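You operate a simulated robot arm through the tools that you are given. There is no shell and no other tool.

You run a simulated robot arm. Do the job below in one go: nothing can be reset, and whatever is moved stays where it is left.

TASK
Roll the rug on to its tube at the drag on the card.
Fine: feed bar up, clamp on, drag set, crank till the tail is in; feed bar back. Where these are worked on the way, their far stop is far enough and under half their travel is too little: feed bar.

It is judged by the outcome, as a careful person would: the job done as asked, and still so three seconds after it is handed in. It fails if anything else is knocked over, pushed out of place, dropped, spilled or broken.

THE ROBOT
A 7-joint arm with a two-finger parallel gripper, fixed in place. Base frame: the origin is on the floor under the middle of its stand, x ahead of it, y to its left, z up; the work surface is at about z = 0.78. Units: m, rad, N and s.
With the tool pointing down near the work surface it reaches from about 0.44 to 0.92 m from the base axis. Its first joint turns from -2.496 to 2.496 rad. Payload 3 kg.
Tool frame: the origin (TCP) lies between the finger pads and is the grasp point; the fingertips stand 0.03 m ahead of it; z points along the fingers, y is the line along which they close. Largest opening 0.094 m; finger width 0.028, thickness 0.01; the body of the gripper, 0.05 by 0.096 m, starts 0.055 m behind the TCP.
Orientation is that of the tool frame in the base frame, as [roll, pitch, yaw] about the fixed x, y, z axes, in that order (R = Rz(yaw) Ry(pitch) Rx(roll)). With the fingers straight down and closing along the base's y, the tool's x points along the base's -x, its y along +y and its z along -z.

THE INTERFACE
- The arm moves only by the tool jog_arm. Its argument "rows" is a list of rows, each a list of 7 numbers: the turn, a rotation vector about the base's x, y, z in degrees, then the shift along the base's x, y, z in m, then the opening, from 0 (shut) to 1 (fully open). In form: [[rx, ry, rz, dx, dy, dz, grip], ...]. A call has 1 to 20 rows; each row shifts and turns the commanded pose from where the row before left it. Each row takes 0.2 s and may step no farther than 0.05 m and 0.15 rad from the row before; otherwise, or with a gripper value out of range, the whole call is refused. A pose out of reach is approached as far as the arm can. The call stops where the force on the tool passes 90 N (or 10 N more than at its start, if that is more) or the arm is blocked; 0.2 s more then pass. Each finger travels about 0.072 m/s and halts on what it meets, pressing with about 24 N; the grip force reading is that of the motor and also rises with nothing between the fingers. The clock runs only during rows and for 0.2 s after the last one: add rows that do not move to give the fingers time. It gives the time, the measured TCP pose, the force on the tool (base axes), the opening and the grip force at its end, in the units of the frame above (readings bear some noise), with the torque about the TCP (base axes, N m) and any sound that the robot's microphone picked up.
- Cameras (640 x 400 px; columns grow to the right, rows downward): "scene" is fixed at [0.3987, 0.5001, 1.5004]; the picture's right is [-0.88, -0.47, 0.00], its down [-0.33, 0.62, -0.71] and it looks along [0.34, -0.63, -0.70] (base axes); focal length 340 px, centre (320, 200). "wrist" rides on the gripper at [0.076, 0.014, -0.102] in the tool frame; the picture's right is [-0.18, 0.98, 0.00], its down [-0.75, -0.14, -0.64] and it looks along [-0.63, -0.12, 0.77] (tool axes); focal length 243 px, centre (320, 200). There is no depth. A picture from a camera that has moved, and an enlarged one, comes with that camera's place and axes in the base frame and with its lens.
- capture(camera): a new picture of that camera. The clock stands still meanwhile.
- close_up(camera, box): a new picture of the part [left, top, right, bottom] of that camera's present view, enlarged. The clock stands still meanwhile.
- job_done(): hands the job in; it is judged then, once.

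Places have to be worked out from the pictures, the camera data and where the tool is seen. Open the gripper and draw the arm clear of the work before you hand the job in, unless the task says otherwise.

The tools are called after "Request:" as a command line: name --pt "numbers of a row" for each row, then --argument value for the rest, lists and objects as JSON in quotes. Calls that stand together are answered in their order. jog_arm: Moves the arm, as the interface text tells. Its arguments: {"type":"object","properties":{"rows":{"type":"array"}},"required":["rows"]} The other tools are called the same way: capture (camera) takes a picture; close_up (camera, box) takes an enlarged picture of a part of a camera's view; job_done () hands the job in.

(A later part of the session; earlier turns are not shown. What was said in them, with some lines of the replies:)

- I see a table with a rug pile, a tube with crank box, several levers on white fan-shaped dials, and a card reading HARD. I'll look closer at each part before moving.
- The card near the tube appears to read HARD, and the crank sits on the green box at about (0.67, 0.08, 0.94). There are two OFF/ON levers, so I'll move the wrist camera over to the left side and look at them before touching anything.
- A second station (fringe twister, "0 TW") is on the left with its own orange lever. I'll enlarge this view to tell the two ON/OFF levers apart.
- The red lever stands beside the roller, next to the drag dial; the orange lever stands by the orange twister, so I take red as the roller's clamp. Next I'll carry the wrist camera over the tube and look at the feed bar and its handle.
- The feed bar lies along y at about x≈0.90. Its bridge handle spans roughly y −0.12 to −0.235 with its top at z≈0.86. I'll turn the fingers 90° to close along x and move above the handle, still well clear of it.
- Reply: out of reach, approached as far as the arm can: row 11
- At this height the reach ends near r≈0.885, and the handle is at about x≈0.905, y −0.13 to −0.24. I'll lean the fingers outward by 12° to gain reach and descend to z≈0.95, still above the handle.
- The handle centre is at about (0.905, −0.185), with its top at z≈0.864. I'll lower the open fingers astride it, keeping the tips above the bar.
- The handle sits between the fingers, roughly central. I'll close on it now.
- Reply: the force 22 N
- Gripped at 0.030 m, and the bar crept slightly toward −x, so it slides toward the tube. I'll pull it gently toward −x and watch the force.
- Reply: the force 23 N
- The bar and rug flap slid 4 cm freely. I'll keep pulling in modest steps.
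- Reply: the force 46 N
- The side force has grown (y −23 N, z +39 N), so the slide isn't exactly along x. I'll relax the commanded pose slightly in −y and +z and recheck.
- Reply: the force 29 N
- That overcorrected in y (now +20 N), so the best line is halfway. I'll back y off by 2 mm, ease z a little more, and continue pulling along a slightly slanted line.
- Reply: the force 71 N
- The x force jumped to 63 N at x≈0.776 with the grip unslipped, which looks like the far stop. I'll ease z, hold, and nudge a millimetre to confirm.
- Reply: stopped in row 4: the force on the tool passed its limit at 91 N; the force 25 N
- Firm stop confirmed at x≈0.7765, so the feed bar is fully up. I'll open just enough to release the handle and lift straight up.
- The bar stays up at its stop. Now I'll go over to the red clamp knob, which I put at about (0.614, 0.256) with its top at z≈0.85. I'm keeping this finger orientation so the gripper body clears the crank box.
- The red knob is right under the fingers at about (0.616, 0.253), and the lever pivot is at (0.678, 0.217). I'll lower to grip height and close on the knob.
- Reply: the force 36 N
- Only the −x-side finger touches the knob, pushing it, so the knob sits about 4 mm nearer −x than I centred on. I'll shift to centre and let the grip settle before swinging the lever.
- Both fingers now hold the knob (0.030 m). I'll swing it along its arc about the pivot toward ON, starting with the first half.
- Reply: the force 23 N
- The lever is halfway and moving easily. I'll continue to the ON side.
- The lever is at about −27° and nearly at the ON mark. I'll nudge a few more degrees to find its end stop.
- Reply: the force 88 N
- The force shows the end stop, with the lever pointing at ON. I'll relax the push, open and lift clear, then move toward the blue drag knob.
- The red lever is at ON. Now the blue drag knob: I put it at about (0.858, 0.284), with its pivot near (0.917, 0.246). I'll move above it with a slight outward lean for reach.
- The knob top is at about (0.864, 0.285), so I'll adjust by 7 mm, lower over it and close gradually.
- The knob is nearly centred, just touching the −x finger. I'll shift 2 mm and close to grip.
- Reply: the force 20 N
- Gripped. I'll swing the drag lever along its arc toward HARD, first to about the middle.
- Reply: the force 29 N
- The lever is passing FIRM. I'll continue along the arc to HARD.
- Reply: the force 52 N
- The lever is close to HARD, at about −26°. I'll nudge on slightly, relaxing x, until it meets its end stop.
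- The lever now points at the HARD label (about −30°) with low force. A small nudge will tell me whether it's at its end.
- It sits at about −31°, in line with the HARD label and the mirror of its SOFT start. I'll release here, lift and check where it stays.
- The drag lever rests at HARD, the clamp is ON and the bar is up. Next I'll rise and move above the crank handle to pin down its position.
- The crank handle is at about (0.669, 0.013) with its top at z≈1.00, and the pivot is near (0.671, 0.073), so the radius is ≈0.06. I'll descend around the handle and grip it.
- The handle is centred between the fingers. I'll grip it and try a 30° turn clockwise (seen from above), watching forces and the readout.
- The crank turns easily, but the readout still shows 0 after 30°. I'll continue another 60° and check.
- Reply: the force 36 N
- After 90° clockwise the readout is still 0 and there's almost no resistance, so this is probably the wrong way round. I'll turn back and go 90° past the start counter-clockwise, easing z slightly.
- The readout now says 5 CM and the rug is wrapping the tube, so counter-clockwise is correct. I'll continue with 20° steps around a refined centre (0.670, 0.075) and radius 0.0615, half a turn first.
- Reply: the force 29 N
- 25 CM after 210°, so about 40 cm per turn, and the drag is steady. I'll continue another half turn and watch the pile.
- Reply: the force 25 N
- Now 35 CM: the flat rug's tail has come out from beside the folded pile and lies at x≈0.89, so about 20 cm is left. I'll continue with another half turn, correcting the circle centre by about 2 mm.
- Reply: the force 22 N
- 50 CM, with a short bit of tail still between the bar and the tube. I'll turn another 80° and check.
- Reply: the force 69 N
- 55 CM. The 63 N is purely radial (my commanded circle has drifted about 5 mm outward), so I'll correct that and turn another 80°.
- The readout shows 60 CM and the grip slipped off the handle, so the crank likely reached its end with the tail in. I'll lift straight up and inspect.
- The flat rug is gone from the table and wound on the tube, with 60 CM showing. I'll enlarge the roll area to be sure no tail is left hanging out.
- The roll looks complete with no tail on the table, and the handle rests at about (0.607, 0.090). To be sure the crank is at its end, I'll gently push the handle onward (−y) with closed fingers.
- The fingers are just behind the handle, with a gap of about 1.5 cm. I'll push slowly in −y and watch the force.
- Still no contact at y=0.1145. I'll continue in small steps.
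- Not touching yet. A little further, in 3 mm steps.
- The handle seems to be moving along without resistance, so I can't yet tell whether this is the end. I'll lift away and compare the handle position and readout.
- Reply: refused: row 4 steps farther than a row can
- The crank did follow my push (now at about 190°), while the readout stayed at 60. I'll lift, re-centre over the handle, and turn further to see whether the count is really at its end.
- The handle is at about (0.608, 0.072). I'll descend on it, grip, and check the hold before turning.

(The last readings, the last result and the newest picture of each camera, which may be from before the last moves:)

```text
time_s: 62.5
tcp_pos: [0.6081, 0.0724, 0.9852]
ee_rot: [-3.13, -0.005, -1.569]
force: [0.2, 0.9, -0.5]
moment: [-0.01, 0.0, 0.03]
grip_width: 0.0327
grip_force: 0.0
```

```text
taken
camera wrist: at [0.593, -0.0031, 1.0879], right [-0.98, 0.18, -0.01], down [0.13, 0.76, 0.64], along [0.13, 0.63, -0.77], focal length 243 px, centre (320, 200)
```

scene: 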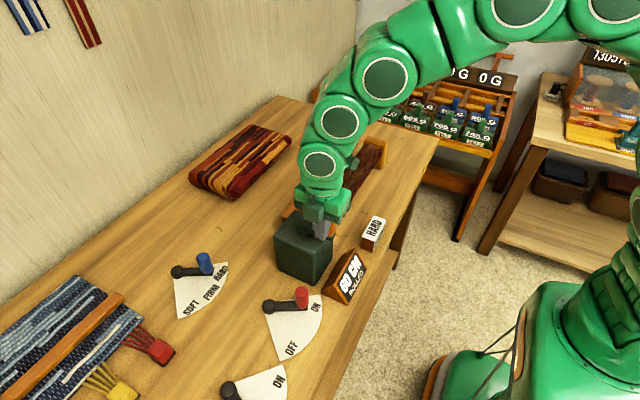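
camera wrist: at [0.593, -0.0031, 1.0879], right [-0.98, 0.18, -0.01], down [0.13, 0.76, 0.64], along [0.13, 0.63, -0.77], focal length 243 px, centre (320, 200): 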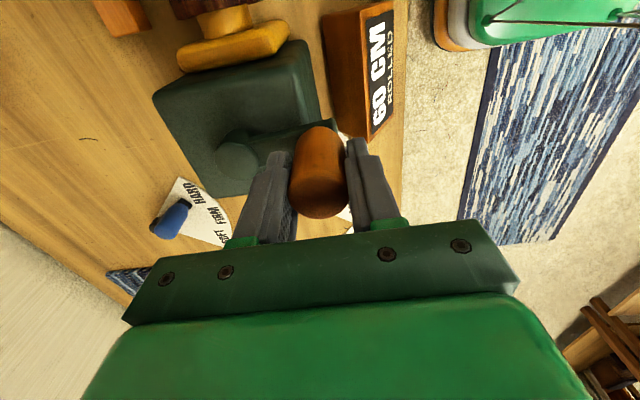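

The handle is centred in the fingers. I'll grip and turn slowly for another 60° counter-clockwise, then read the count.

Request:
jog_arm --pt "0 0 0 0 0 0 0.2" --pt "0 0 0 0 0 0 0.05" --pt "0 0 0 0 0 0 0" --pt "0 0 0 0.0013 -0.0108 0 0" --pt "0 0 0 0.0032 -0.0104 0 0" --pt "0 0 0 0.005 -0.0097 0 0"

Request:
close_up --camera "scene" --box '[250, 130, 400, 300]'

Request:
capture --camera "wrist"

```text
time_s: 63.6
tcp_pos: [0.6078, 0.0641, 0.9858]
ee_rot: [-3.133, 0.006, -1.567]
force: [-1.0, 10.5, 4.2]
moment: [0.42, -0.01, 0.01]
grip_width: 0.0314
grip_force: 44.6
stopped in row 5: the force on the tool passed its limit at 103 N (the readings are from after the stop); the commanded pose is now the measured one
```

```text
2.35 times, centred on (325, 215) of scene
camera zoom: at [0.3987, 0.5001, 1.5004], right [-0.88, -0.47, 0.0], down [-0.33, 0.62, -0.71], along [0.34, -0.63, -0.7], focal length 799 px, centre (308, 165)
```

zoom: 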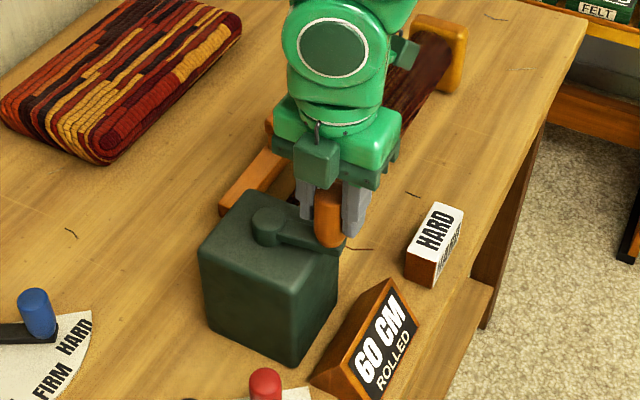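

```text
taken
camera wrist: at [0.5941, -0.0126, 1.0865], right [-0.98, 0.18, -0.01], down [0.13, 0.75, 0.65], along [0.12, 0.64, -0.76], focal length 243 px, centre (320, 200)
```

wrist: 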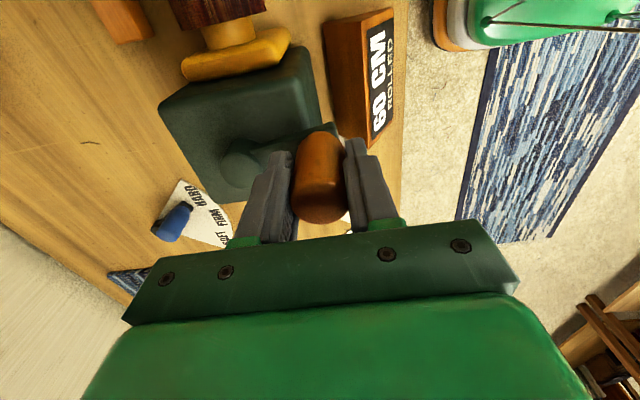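

The crank now meets a hard stop (103 N) at about 188° with 60 CM showing, so the rug is fully wound. I'll release the handle, lift clear, and check it stays.

Request:
jog_arm --pt "0 0 0 0 0.001 0 0.3" --pt "0 0 0 0 0 0 0.6" --pt "0 0 0 0 0 0 0.6" --pt "0 0 0 0 0 0 0.6" --pt "0 0 0 0 0 0.04 0.6" --pt "0 0 0 0 0 0.045 0.6" --pt "0 0 0 0 0 0.045 0.6" --pt "0 0 0 0.02 -0.04 0 0.6" --pt "0 0 0 0.03 -0.04 0 0.6" --pt "0 0 0 0.03 -0.04 0 0.6" --pt "0 0 0 0.03 -0.04 0 0.6"

Request:
close_up --camera "scene" --box '[250, 130, 400, 300]'

Request:
capture --camera "wrist"

```text
time_s: 66.0
tcp_pos: [0.7186, -0.0982, 1.1166]
ee_rot: [-3.136, 0.007, -1.565]
force: [0.3, -0.8, 0.0]
moment: [0.04, 0.01, -0.02]
grip_width: 0.0563
grip_force: 0.0
```

```text
2.35 times, centred on (325, 215) of scene
camera zoom: at [0.3987, 0.5001, 1.5004], right [-0.88, -0.47, 0.0], down [-0.33, 0.62, -0.71], along [0.34, -0.63, -0.7], focal length 799 px, centre (308, 165)
```

zoom: 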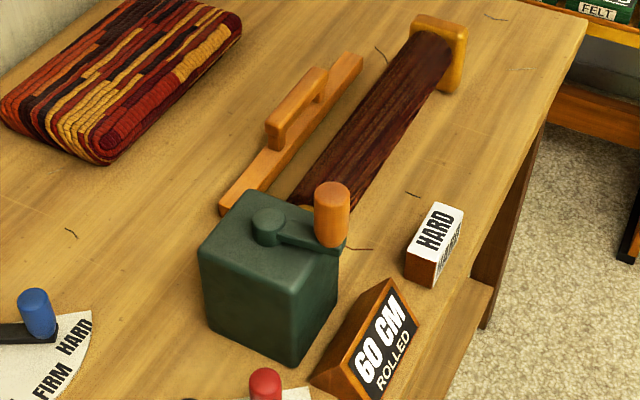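

```text
taken
camera wrist: at [0.7053, -0.1739, 1.2183], right [-0.98, 0.18, -0.01], down [0.13, 0.75, 0.65], along [0.12, 0.64, -0.76], focal length 243 px, centre (320, 200)
```

wrist: 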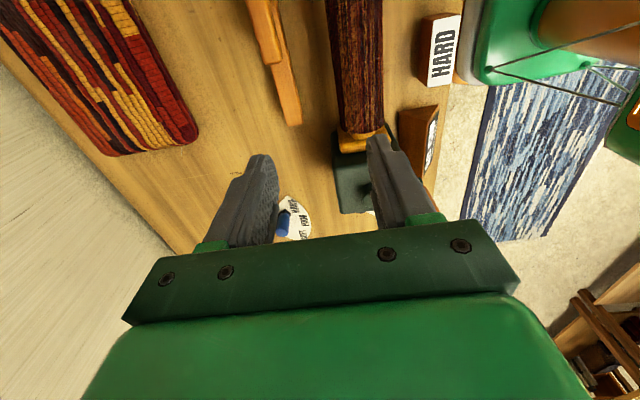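

60 CM holds. Last step is the feed bar back. I'll tilt the fingers outward again, move above the bar's handle, and confirm its position.

Request:
jog_arm --pt "0 -7 0 0.015 -0.022 -0.03 0.7" --pt "0 -6 0 0.015 -0.022 -0.03 0.7" --pt "0 0 0 0.014 -0.022 -0.03 0.7" --pt "0 0 0 0.012 -0.02 -0.03 0.7" --pt "0 0 0 0 0 -0.02 0.7" --pt "0 0 0 0 0 0 0.7"

Request:
capture --camera "wrist"

Request:
close_up --camera "scene" --box '[200, 80, 400, 240]'

```text
time_s: 67.4
tcp_pos: [0.7752, -0.1824, 0.9752]
ee_rot: [-2.908, 0.005, -1.566]
force: [0.0, -1.4, 0.0]
moment: [0.03, -0.01, 0.02]
grip_width: 0.0658
grip_force: 0.1
```

```text
taken
camera wrist: at [0.7379, -0.259, 1.0701], right [-0.96, 0.18, -0.23], down [-0.02, 0.75, 0.66], along [0.29, 0.64, -0.71], focal length 243 px, centre (320, 200)
```

wrist: 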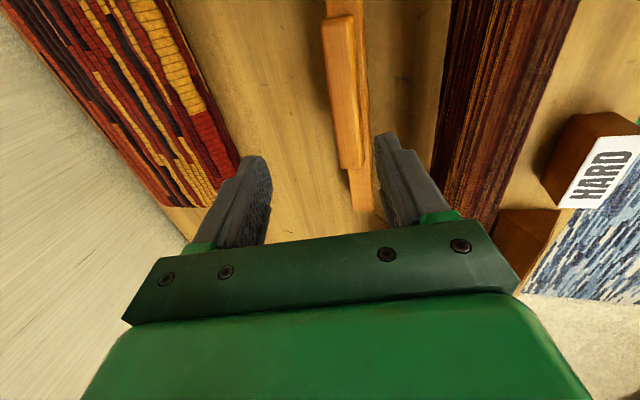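

```text
2.50 times, centred on (300, 160) of scene
camera zoom: at [0.3987, 0.5001, 1.5004], right [-0.88, -0.47, 0.0], down [-0.33, 0.62, -0.71], along [0.34, -0.63, -0.7], focal length 849 px, centre (370, 300)
```

zoom: 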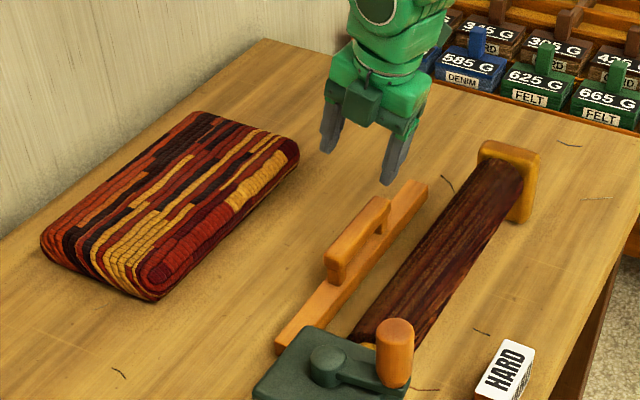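

The handle is at about (0.778, −0.185), right below the fingers. I'll descend astride it and grip.

Request:
jog_arm --pt "0 0 0 0.001 -0.001 -0.04 0.7" --pt "0 0 0 0.001 -0.001 -0.04 0.7" --pt "0 0 0 0 -0.001 -0.03 0.7" --pt "0 0 0 0 0 0 0.5" --pt "0 0 0 0 0 0 0.36" --pt "0 0 0 0 0 0 0.36"

Request:
capture --camera "wrist"

Request:
close_up --camera "scene" --box '[200, 80, 400, 240]'

```text
time_s: 68.8
tcp_pos: [0.7768, -0.1849, 0.8655]
ee_rot: [-2.908, 0.006, -1.565]
force: [0.2, 0.1, 0.2]
moment: [0.01, 0.0, 0.0]
grip_width: 0.0338
grip_force: 0.0
```

```text
taken
camera wrist: at [0.7395, -0.2622, 0.9607], right [-0.96, 0.18, -0.23], down [-0.02, 0.75, 0.66], along [0.29, 0.64, -0.71], focal length 243 px, centre (320, 200)
```

wrist: 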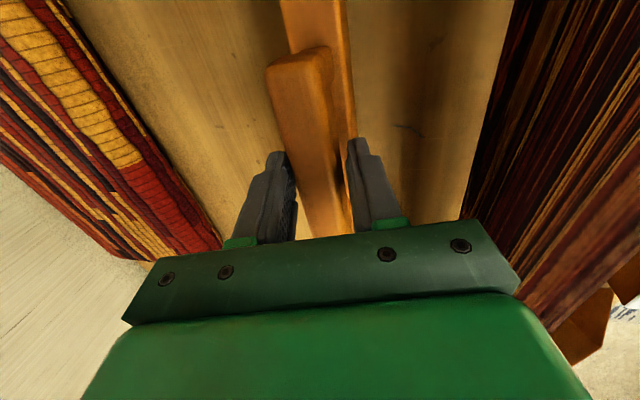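

```text
2.50 times, centred on (300, 160) of scene
camera zoom: at [0.3987, 0.5001, 1.5004], right [-0.88, -0.47, 0.0], down [-0.33, 0.62, -0.71], along [0.34, -0.63, -0.7], focal length 849 px, centre (370, 300)
```

zoom: 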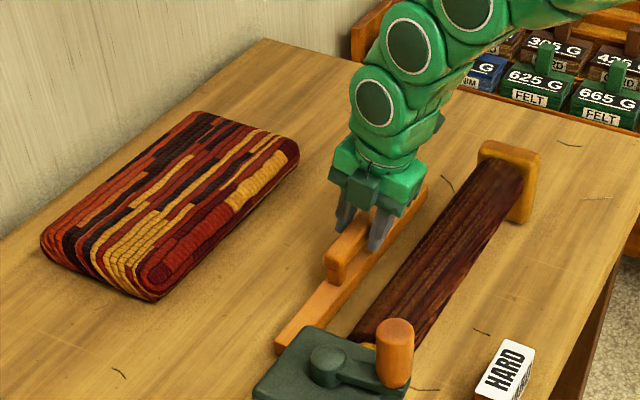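

The fingers cage the handle (0.034 m around a 0.030 m grip) without side load. I'll push the bar back in +x with the cage, most of the way first.

Request:
jog_arm --pt "0 0 0 0.012 0.0002 0 0.36" --pt "0 0 0 0.012 0.0002 0 0.36" --pt "0 0 0 0.012 0.0002 0 0.36" --pt "0 0 0 0.012 0.0002 0 0.36" --pt "0 0 0 0.012 0.0002 0 0.36" --pt "0 0 0 0.012 0.0002 0 0.36" --pt "0 0 0 0.012 0.0002 0 0.36" --pt "0 0 0 0.012 0.0002 0 0.36" --pt "0 0 0 0.012 0.0002 0 0.36"

Request:
close_up --camera "scene" --box '[180, 80, 380, 240]'

Request:
capture --camera "wrist"

```text
time_s: 70.8
tcp_pos: [0.8865, -0.1832, 0.8656]
ee_rot: [-2.906, 0.005, -1.566]
force: [-0.6, -0.2, -1.0]
moment: [0.01, 0.04, 0.0]
grip_width: 0.0343
grip_force: 0.5
```

```text
2.50 times, centred on (280, 160) of scene
camera zoom: at [0.3987, 0.5001, 1.5004], right [-0.88, -0.47, 0.0], down [-0.33, 0.62, -0.71], along [0.34, -0.63, -0.7], focal length 849 px, centre (420, 300)
```

zoom: 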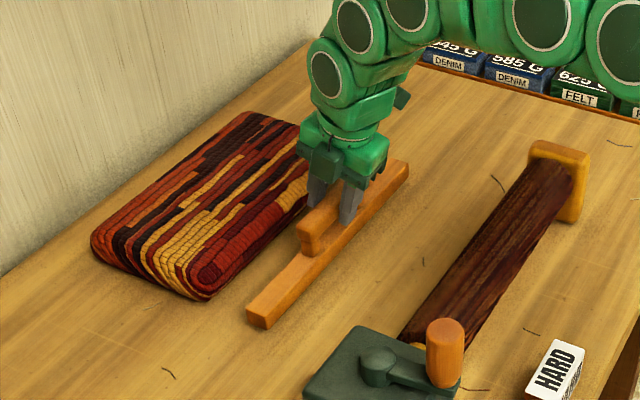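

```text
taken
camera wrist: at [0.8483, -0.2596, 0.9612], right [-0.96, 0.18, -0.23], down [-0.02, 0.75, 0.66], along [0.29, 0.64, -0.71], focal length 243 px, centre (320, 200)
```

wrist: 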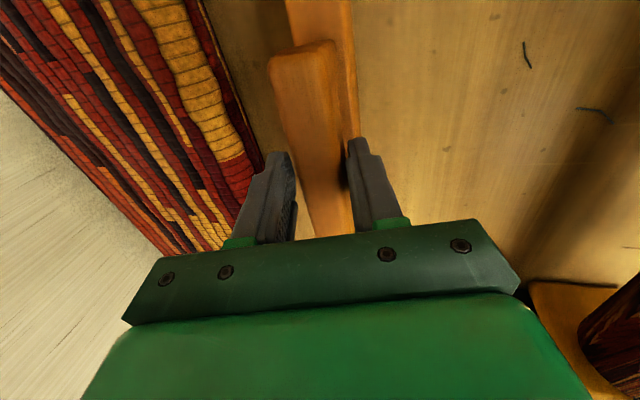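

The bar slides back freely. I'll continue in 5 mm steps until it meets its back stop.

Request:
jog_arm --pt "0 0 0 0.005 0 0 0.36" --pt "0 0 0 0.005 0 0 0.36" --pt "0 0 0 0.005 0 0 0.36" --pt "0 0 0 0.003 0 0 0.36" --pt "0 0 0 0 0 0 0.36"

Request:
close_up --camera "scene" --box '[180, 80, 380, 240]'

```text
time_s: 72.0
tcp_pos: [0.9034, -0.1821, 0.865]
ee_rot: [-2.907, 0.004, -1.566]
force: [-2.2, 0.0, -0.7]
moment: [0.06, 0.02, -0.03]
grip_width: 0.035
grip_force: 1.1
```

```text
2.50 times, centred on (280, 160) of scene
camera zoom: at [0.3987, 0.5001, 1.5004], right [-0.88, -0.47, 0.0], down [-0.33, 0.62, -0.71], along [0.34, -0.63, -0.7], focal length 849 px, centre (420, 300)
```

zoom: 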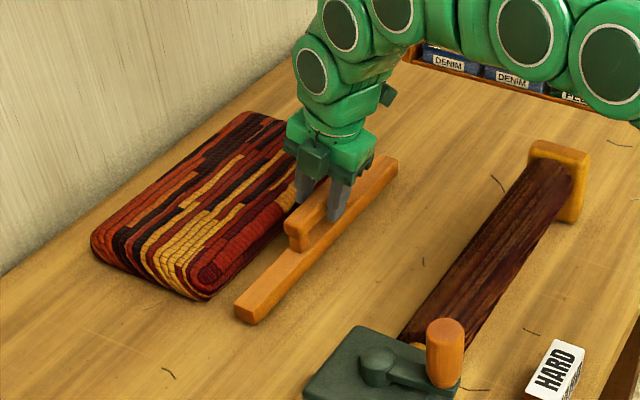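

Still no stop at x≈0.903. I'll nudge further in small steps and watch the force.

Request:
jog_arm --pt "0 0 0 0.003 0 0 0.36" --pt "0 0 0 0.002 0 0 0.36" --pt "0 0 0 0 0 0 0.36"

```text
time_s: 72.8
tcp_pos: [0.9092, -0.1829, 0.8656]
ee_rot: [-2.908, 0.006, -1.564]
force: [-1.4, -1.1, -0.9]
moment: [-0.03, 0.05, -0.01]
grip_width: 0.0352
grip_force: 1.2
```

Still no stop at 0.909. I'll compare the bar's image position with its original one using the same crop as before.

Request:
close_up --camera "scene" --box '[180, 80, 340, 220]'

Request:
capture --camera "wrist"

```text
2.86 times, centred on (260, 150) of scene
camera zoom: at [0.3987, 0.5001, 1.5004], right [-0.88, -0.47, 0.0], down [-0.33, 0.62, -0.71], along [0.34, -0.63, -0.7], focal length 970 px, centre (491, 343)
```

zoom: 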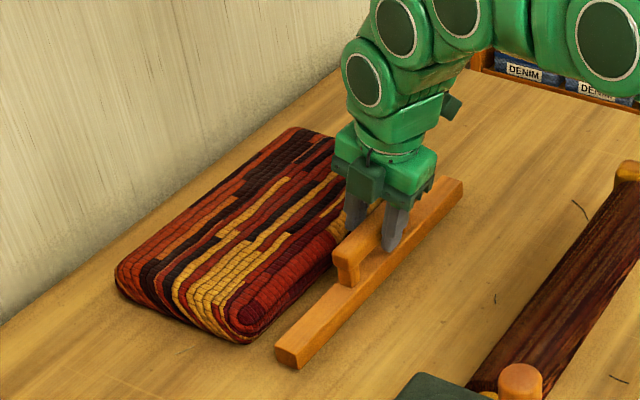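

```text
taken
camera wrist: at [0.8714, -0.2601, 0.9606], right [-0.96, 0.18, -0.23], down [-0.01, 0.75, 0.66], along [0.29, 0.64, -0.71], focal length 243 px, centre (320, 200)
```

wrist: 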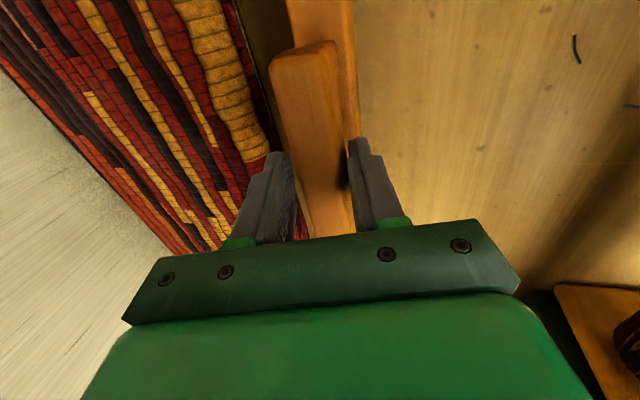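

The bar end is back within a pixel of its original spot. A last 2 mm nudge will check for the back stop.

Request:
jog_arm --pt "0 0 0 0.002 0 0 0.36" --pt "0 0 0 0 0 0 0.36"

Request:
close_up --camera "scene" --box '[180, 80, 340, 220]'

```text
time_s: 73.4
tcp_pos: [0.9103, -0.1827, 0.8662]
ee_rot: [-2.907, 0.005, -1.565]
force: [-5.9, -1.4, 1.1]
moment: [-0.04, 0.16, -0.04]
grip_width: 0.0368
grip_force: 2.7
```

```text
2.86 times, centred on (260, 150) of scene
camera zoom: at [0.3987, 0.5001, 1.5004], right [-0.88, -0.47, 0.0], down [-0.33, 0.62, -0.71], along [0.34, -0.63, -0.7], focal length 970 px, centre (491, 343)
```

zoom: 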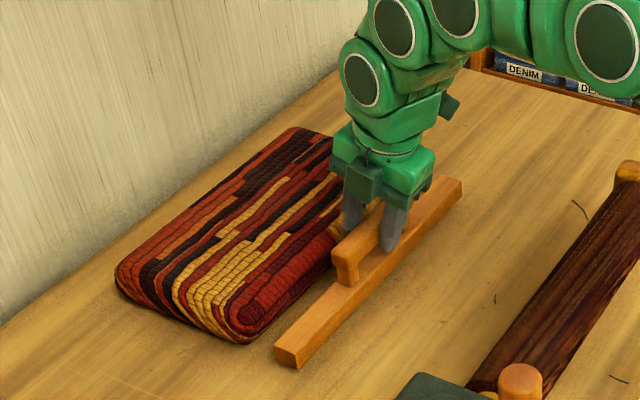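

The bar is at its back stop, at its original place with a light force. I'll ease off, open a little, lift straight up, and draw the arm back clear.

Request:
jog_arm --pt "0 0 0 -0.003 0 0 0.45" --pt "0 0 0 0 0 0 0.5" --pt "0 0 0 0 0 0.03 0.5" --pt "0 0 0 0 0 0.04 0.5" --pt "0 0 0 -0.005 0 0.045 0.5" --pt "0 6 0 -0.02 0 0.045 0.5" --pt "0 6 0 -0.03 0 0.035 0.6" --pt "0 0 0 -0.04 0 0.02 0.8" --pt "0 0 0 -0.045 0 0.01 1" --pt "0 0 0 -0.045 0 0 1"

Request:
capture --camera "scene"

Request:
close_up --camera "scene" --box '[180, 80, 340, 220]'

Request:
close_up --camera "scene" --box '[160, 190, 400, 370]'

```text
time_s: 75.6
tcp_pos: [0.7215, -0.1824, 1.0927]
ee_rot: [-3.117, 0.007, -1.568]
force: [1.1, 0.0, -1.3]
moment: [0.03, -0.01, 0.02]
grip_width: 0.0941
grip_force: 0.0
```

```text
taken
```

scene: 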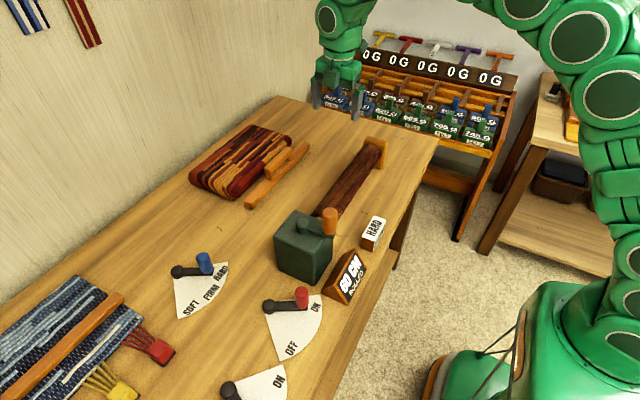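

```text
2.86 times, centred on (260, 150) of scene
camera zoom: at [0.3987, 0.5001, 1.5004], right [-0.88, -0.47, 0.0], down [-0.33, 0.62, -0.71], along [0.34, -0.63, -0.7], focal length 970 px, centre (491, 343)
```

zoom: 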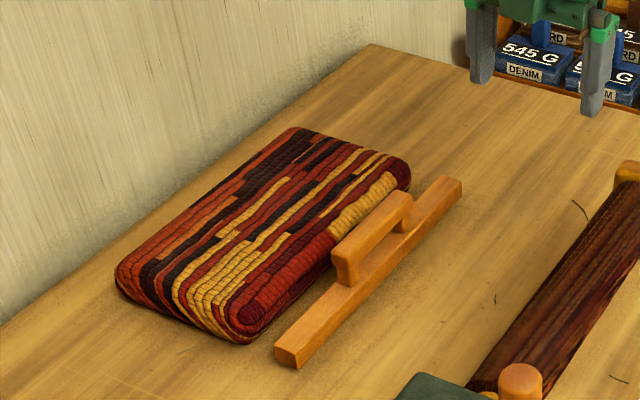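

```text
2.22 times, centred on (280, 280) of scene
camera zoom: at [0.3987, 0.5001, 1.5004], right [-0.88, -0.47, 0.0], down [-0.33, 0.62, -0.71], along [0.34, -0.63, -0.7], focal length 754 px, centre (409, 22)
```

zoom: 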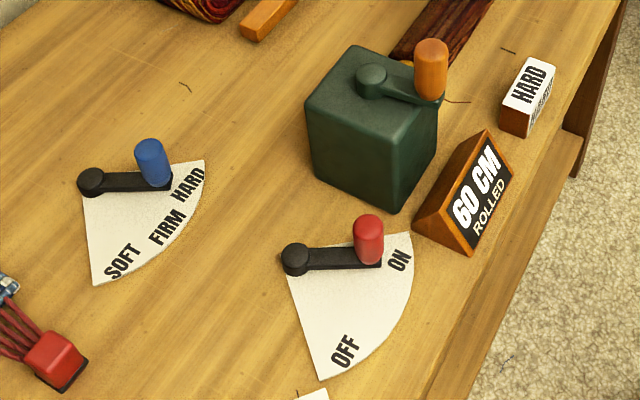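

Everything is in its final state: the rug is on the tube at 60 CM, the clamp is ON, the drag is at HARD, and the feed bar is back at its start. I'll draw the arm further up and away, then take one more look.

Request:
jog_arm --pt "0 0 0 -0.03 0 0.035 1" --pt "0 0 0 -0.03 0 0.035 1" --pt "0 0 0 -0.03 0 0.035 1" --pt "0 0 0 -0.04 0 0.02 1" --pt "0 0 0 -0.04 0 0 1" --pt "0 0 0 0 0 0 1" --pt "0 0 0 0 0 0 1" --pt "0 0 0 0 0 0 1" --pt "0 0 0 0 0 0 1"

Request:
capture --camera "scene"

Request:
close_up --camera "scene" --box '[160, 100, 400, 320]'

```text
time_s: 77.6
tcp_pos: [0.5501, -0.1815, 1.2141]
ee_rot: [-3.117, 0.007, -1.567]
force: [-1.0, 0.0, 0.1]
moment: [-0.03, 0.0, 0.01]
grip_width: 0.0938
grip_force: 0.2
```

```text
taken
```

scene: 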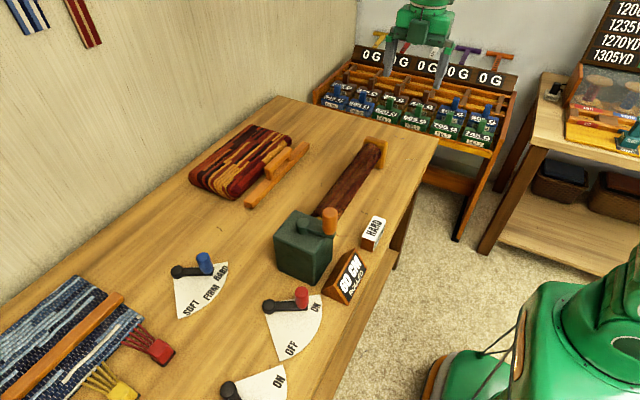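

```text
1.82 times, centred on (280, 210) of scene
camera zoom: at [0.3987, 0.5001, 1.5004], right [-0.88, -0.47, 0.0], down [-0.33, 0.62, -0.71], along [0.34, -0.63, -0.7], focal length 617 px, centre (393, 182)
```

zoom: 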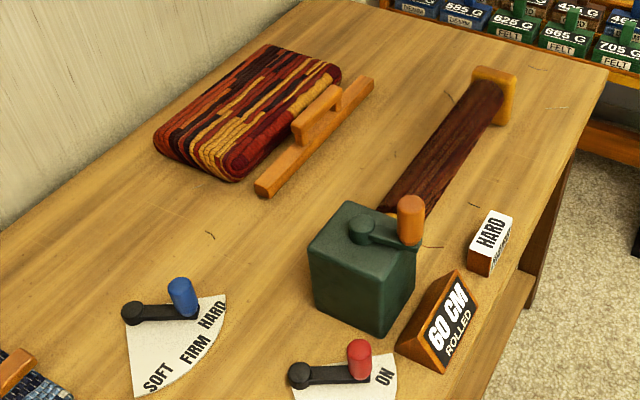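

The scene is settled: rug wound to the crank's stop at 60 CM, clamp ON, drag on HARD as the card says, feed bar back, gripper open and the arm clear. I'm handing the job in.

Request:
job_done

```text
The job is handed in.
```

The rug is rolled on to its tube at the HARD drag shown on the card, and I've handed the job in. No result came back with the hand-in.

- **Feed bar:** I pulled it up to its far stop before rolling. Afterwards I pushed it back to its back stop, and it now sits within about a millimetre of where it started.
- **Clamp:** I turned the red lever beside the roller to its ON stop. There are two OFF/ON levers on the bench. I took the orange one to belong to the fringe twister and left it alone.
- **Drag:** The blue lever points at the HARD label. I felt no end stop there, so its position is judged from the label and by mirroring where it sat at SOFT.
- **Crank:** I first turned it 90° clockwise with no effect, then wound it counter-clockwise until it hit a hard stop. The readout stayed at 60 CM and no tail is left on the table. My grip slipped off the handle once near the end, and I re-gripped it to confirm the stop.

The pictures show nothing else knocked over or out of place. The gripper is open and the arm is clear of the work.
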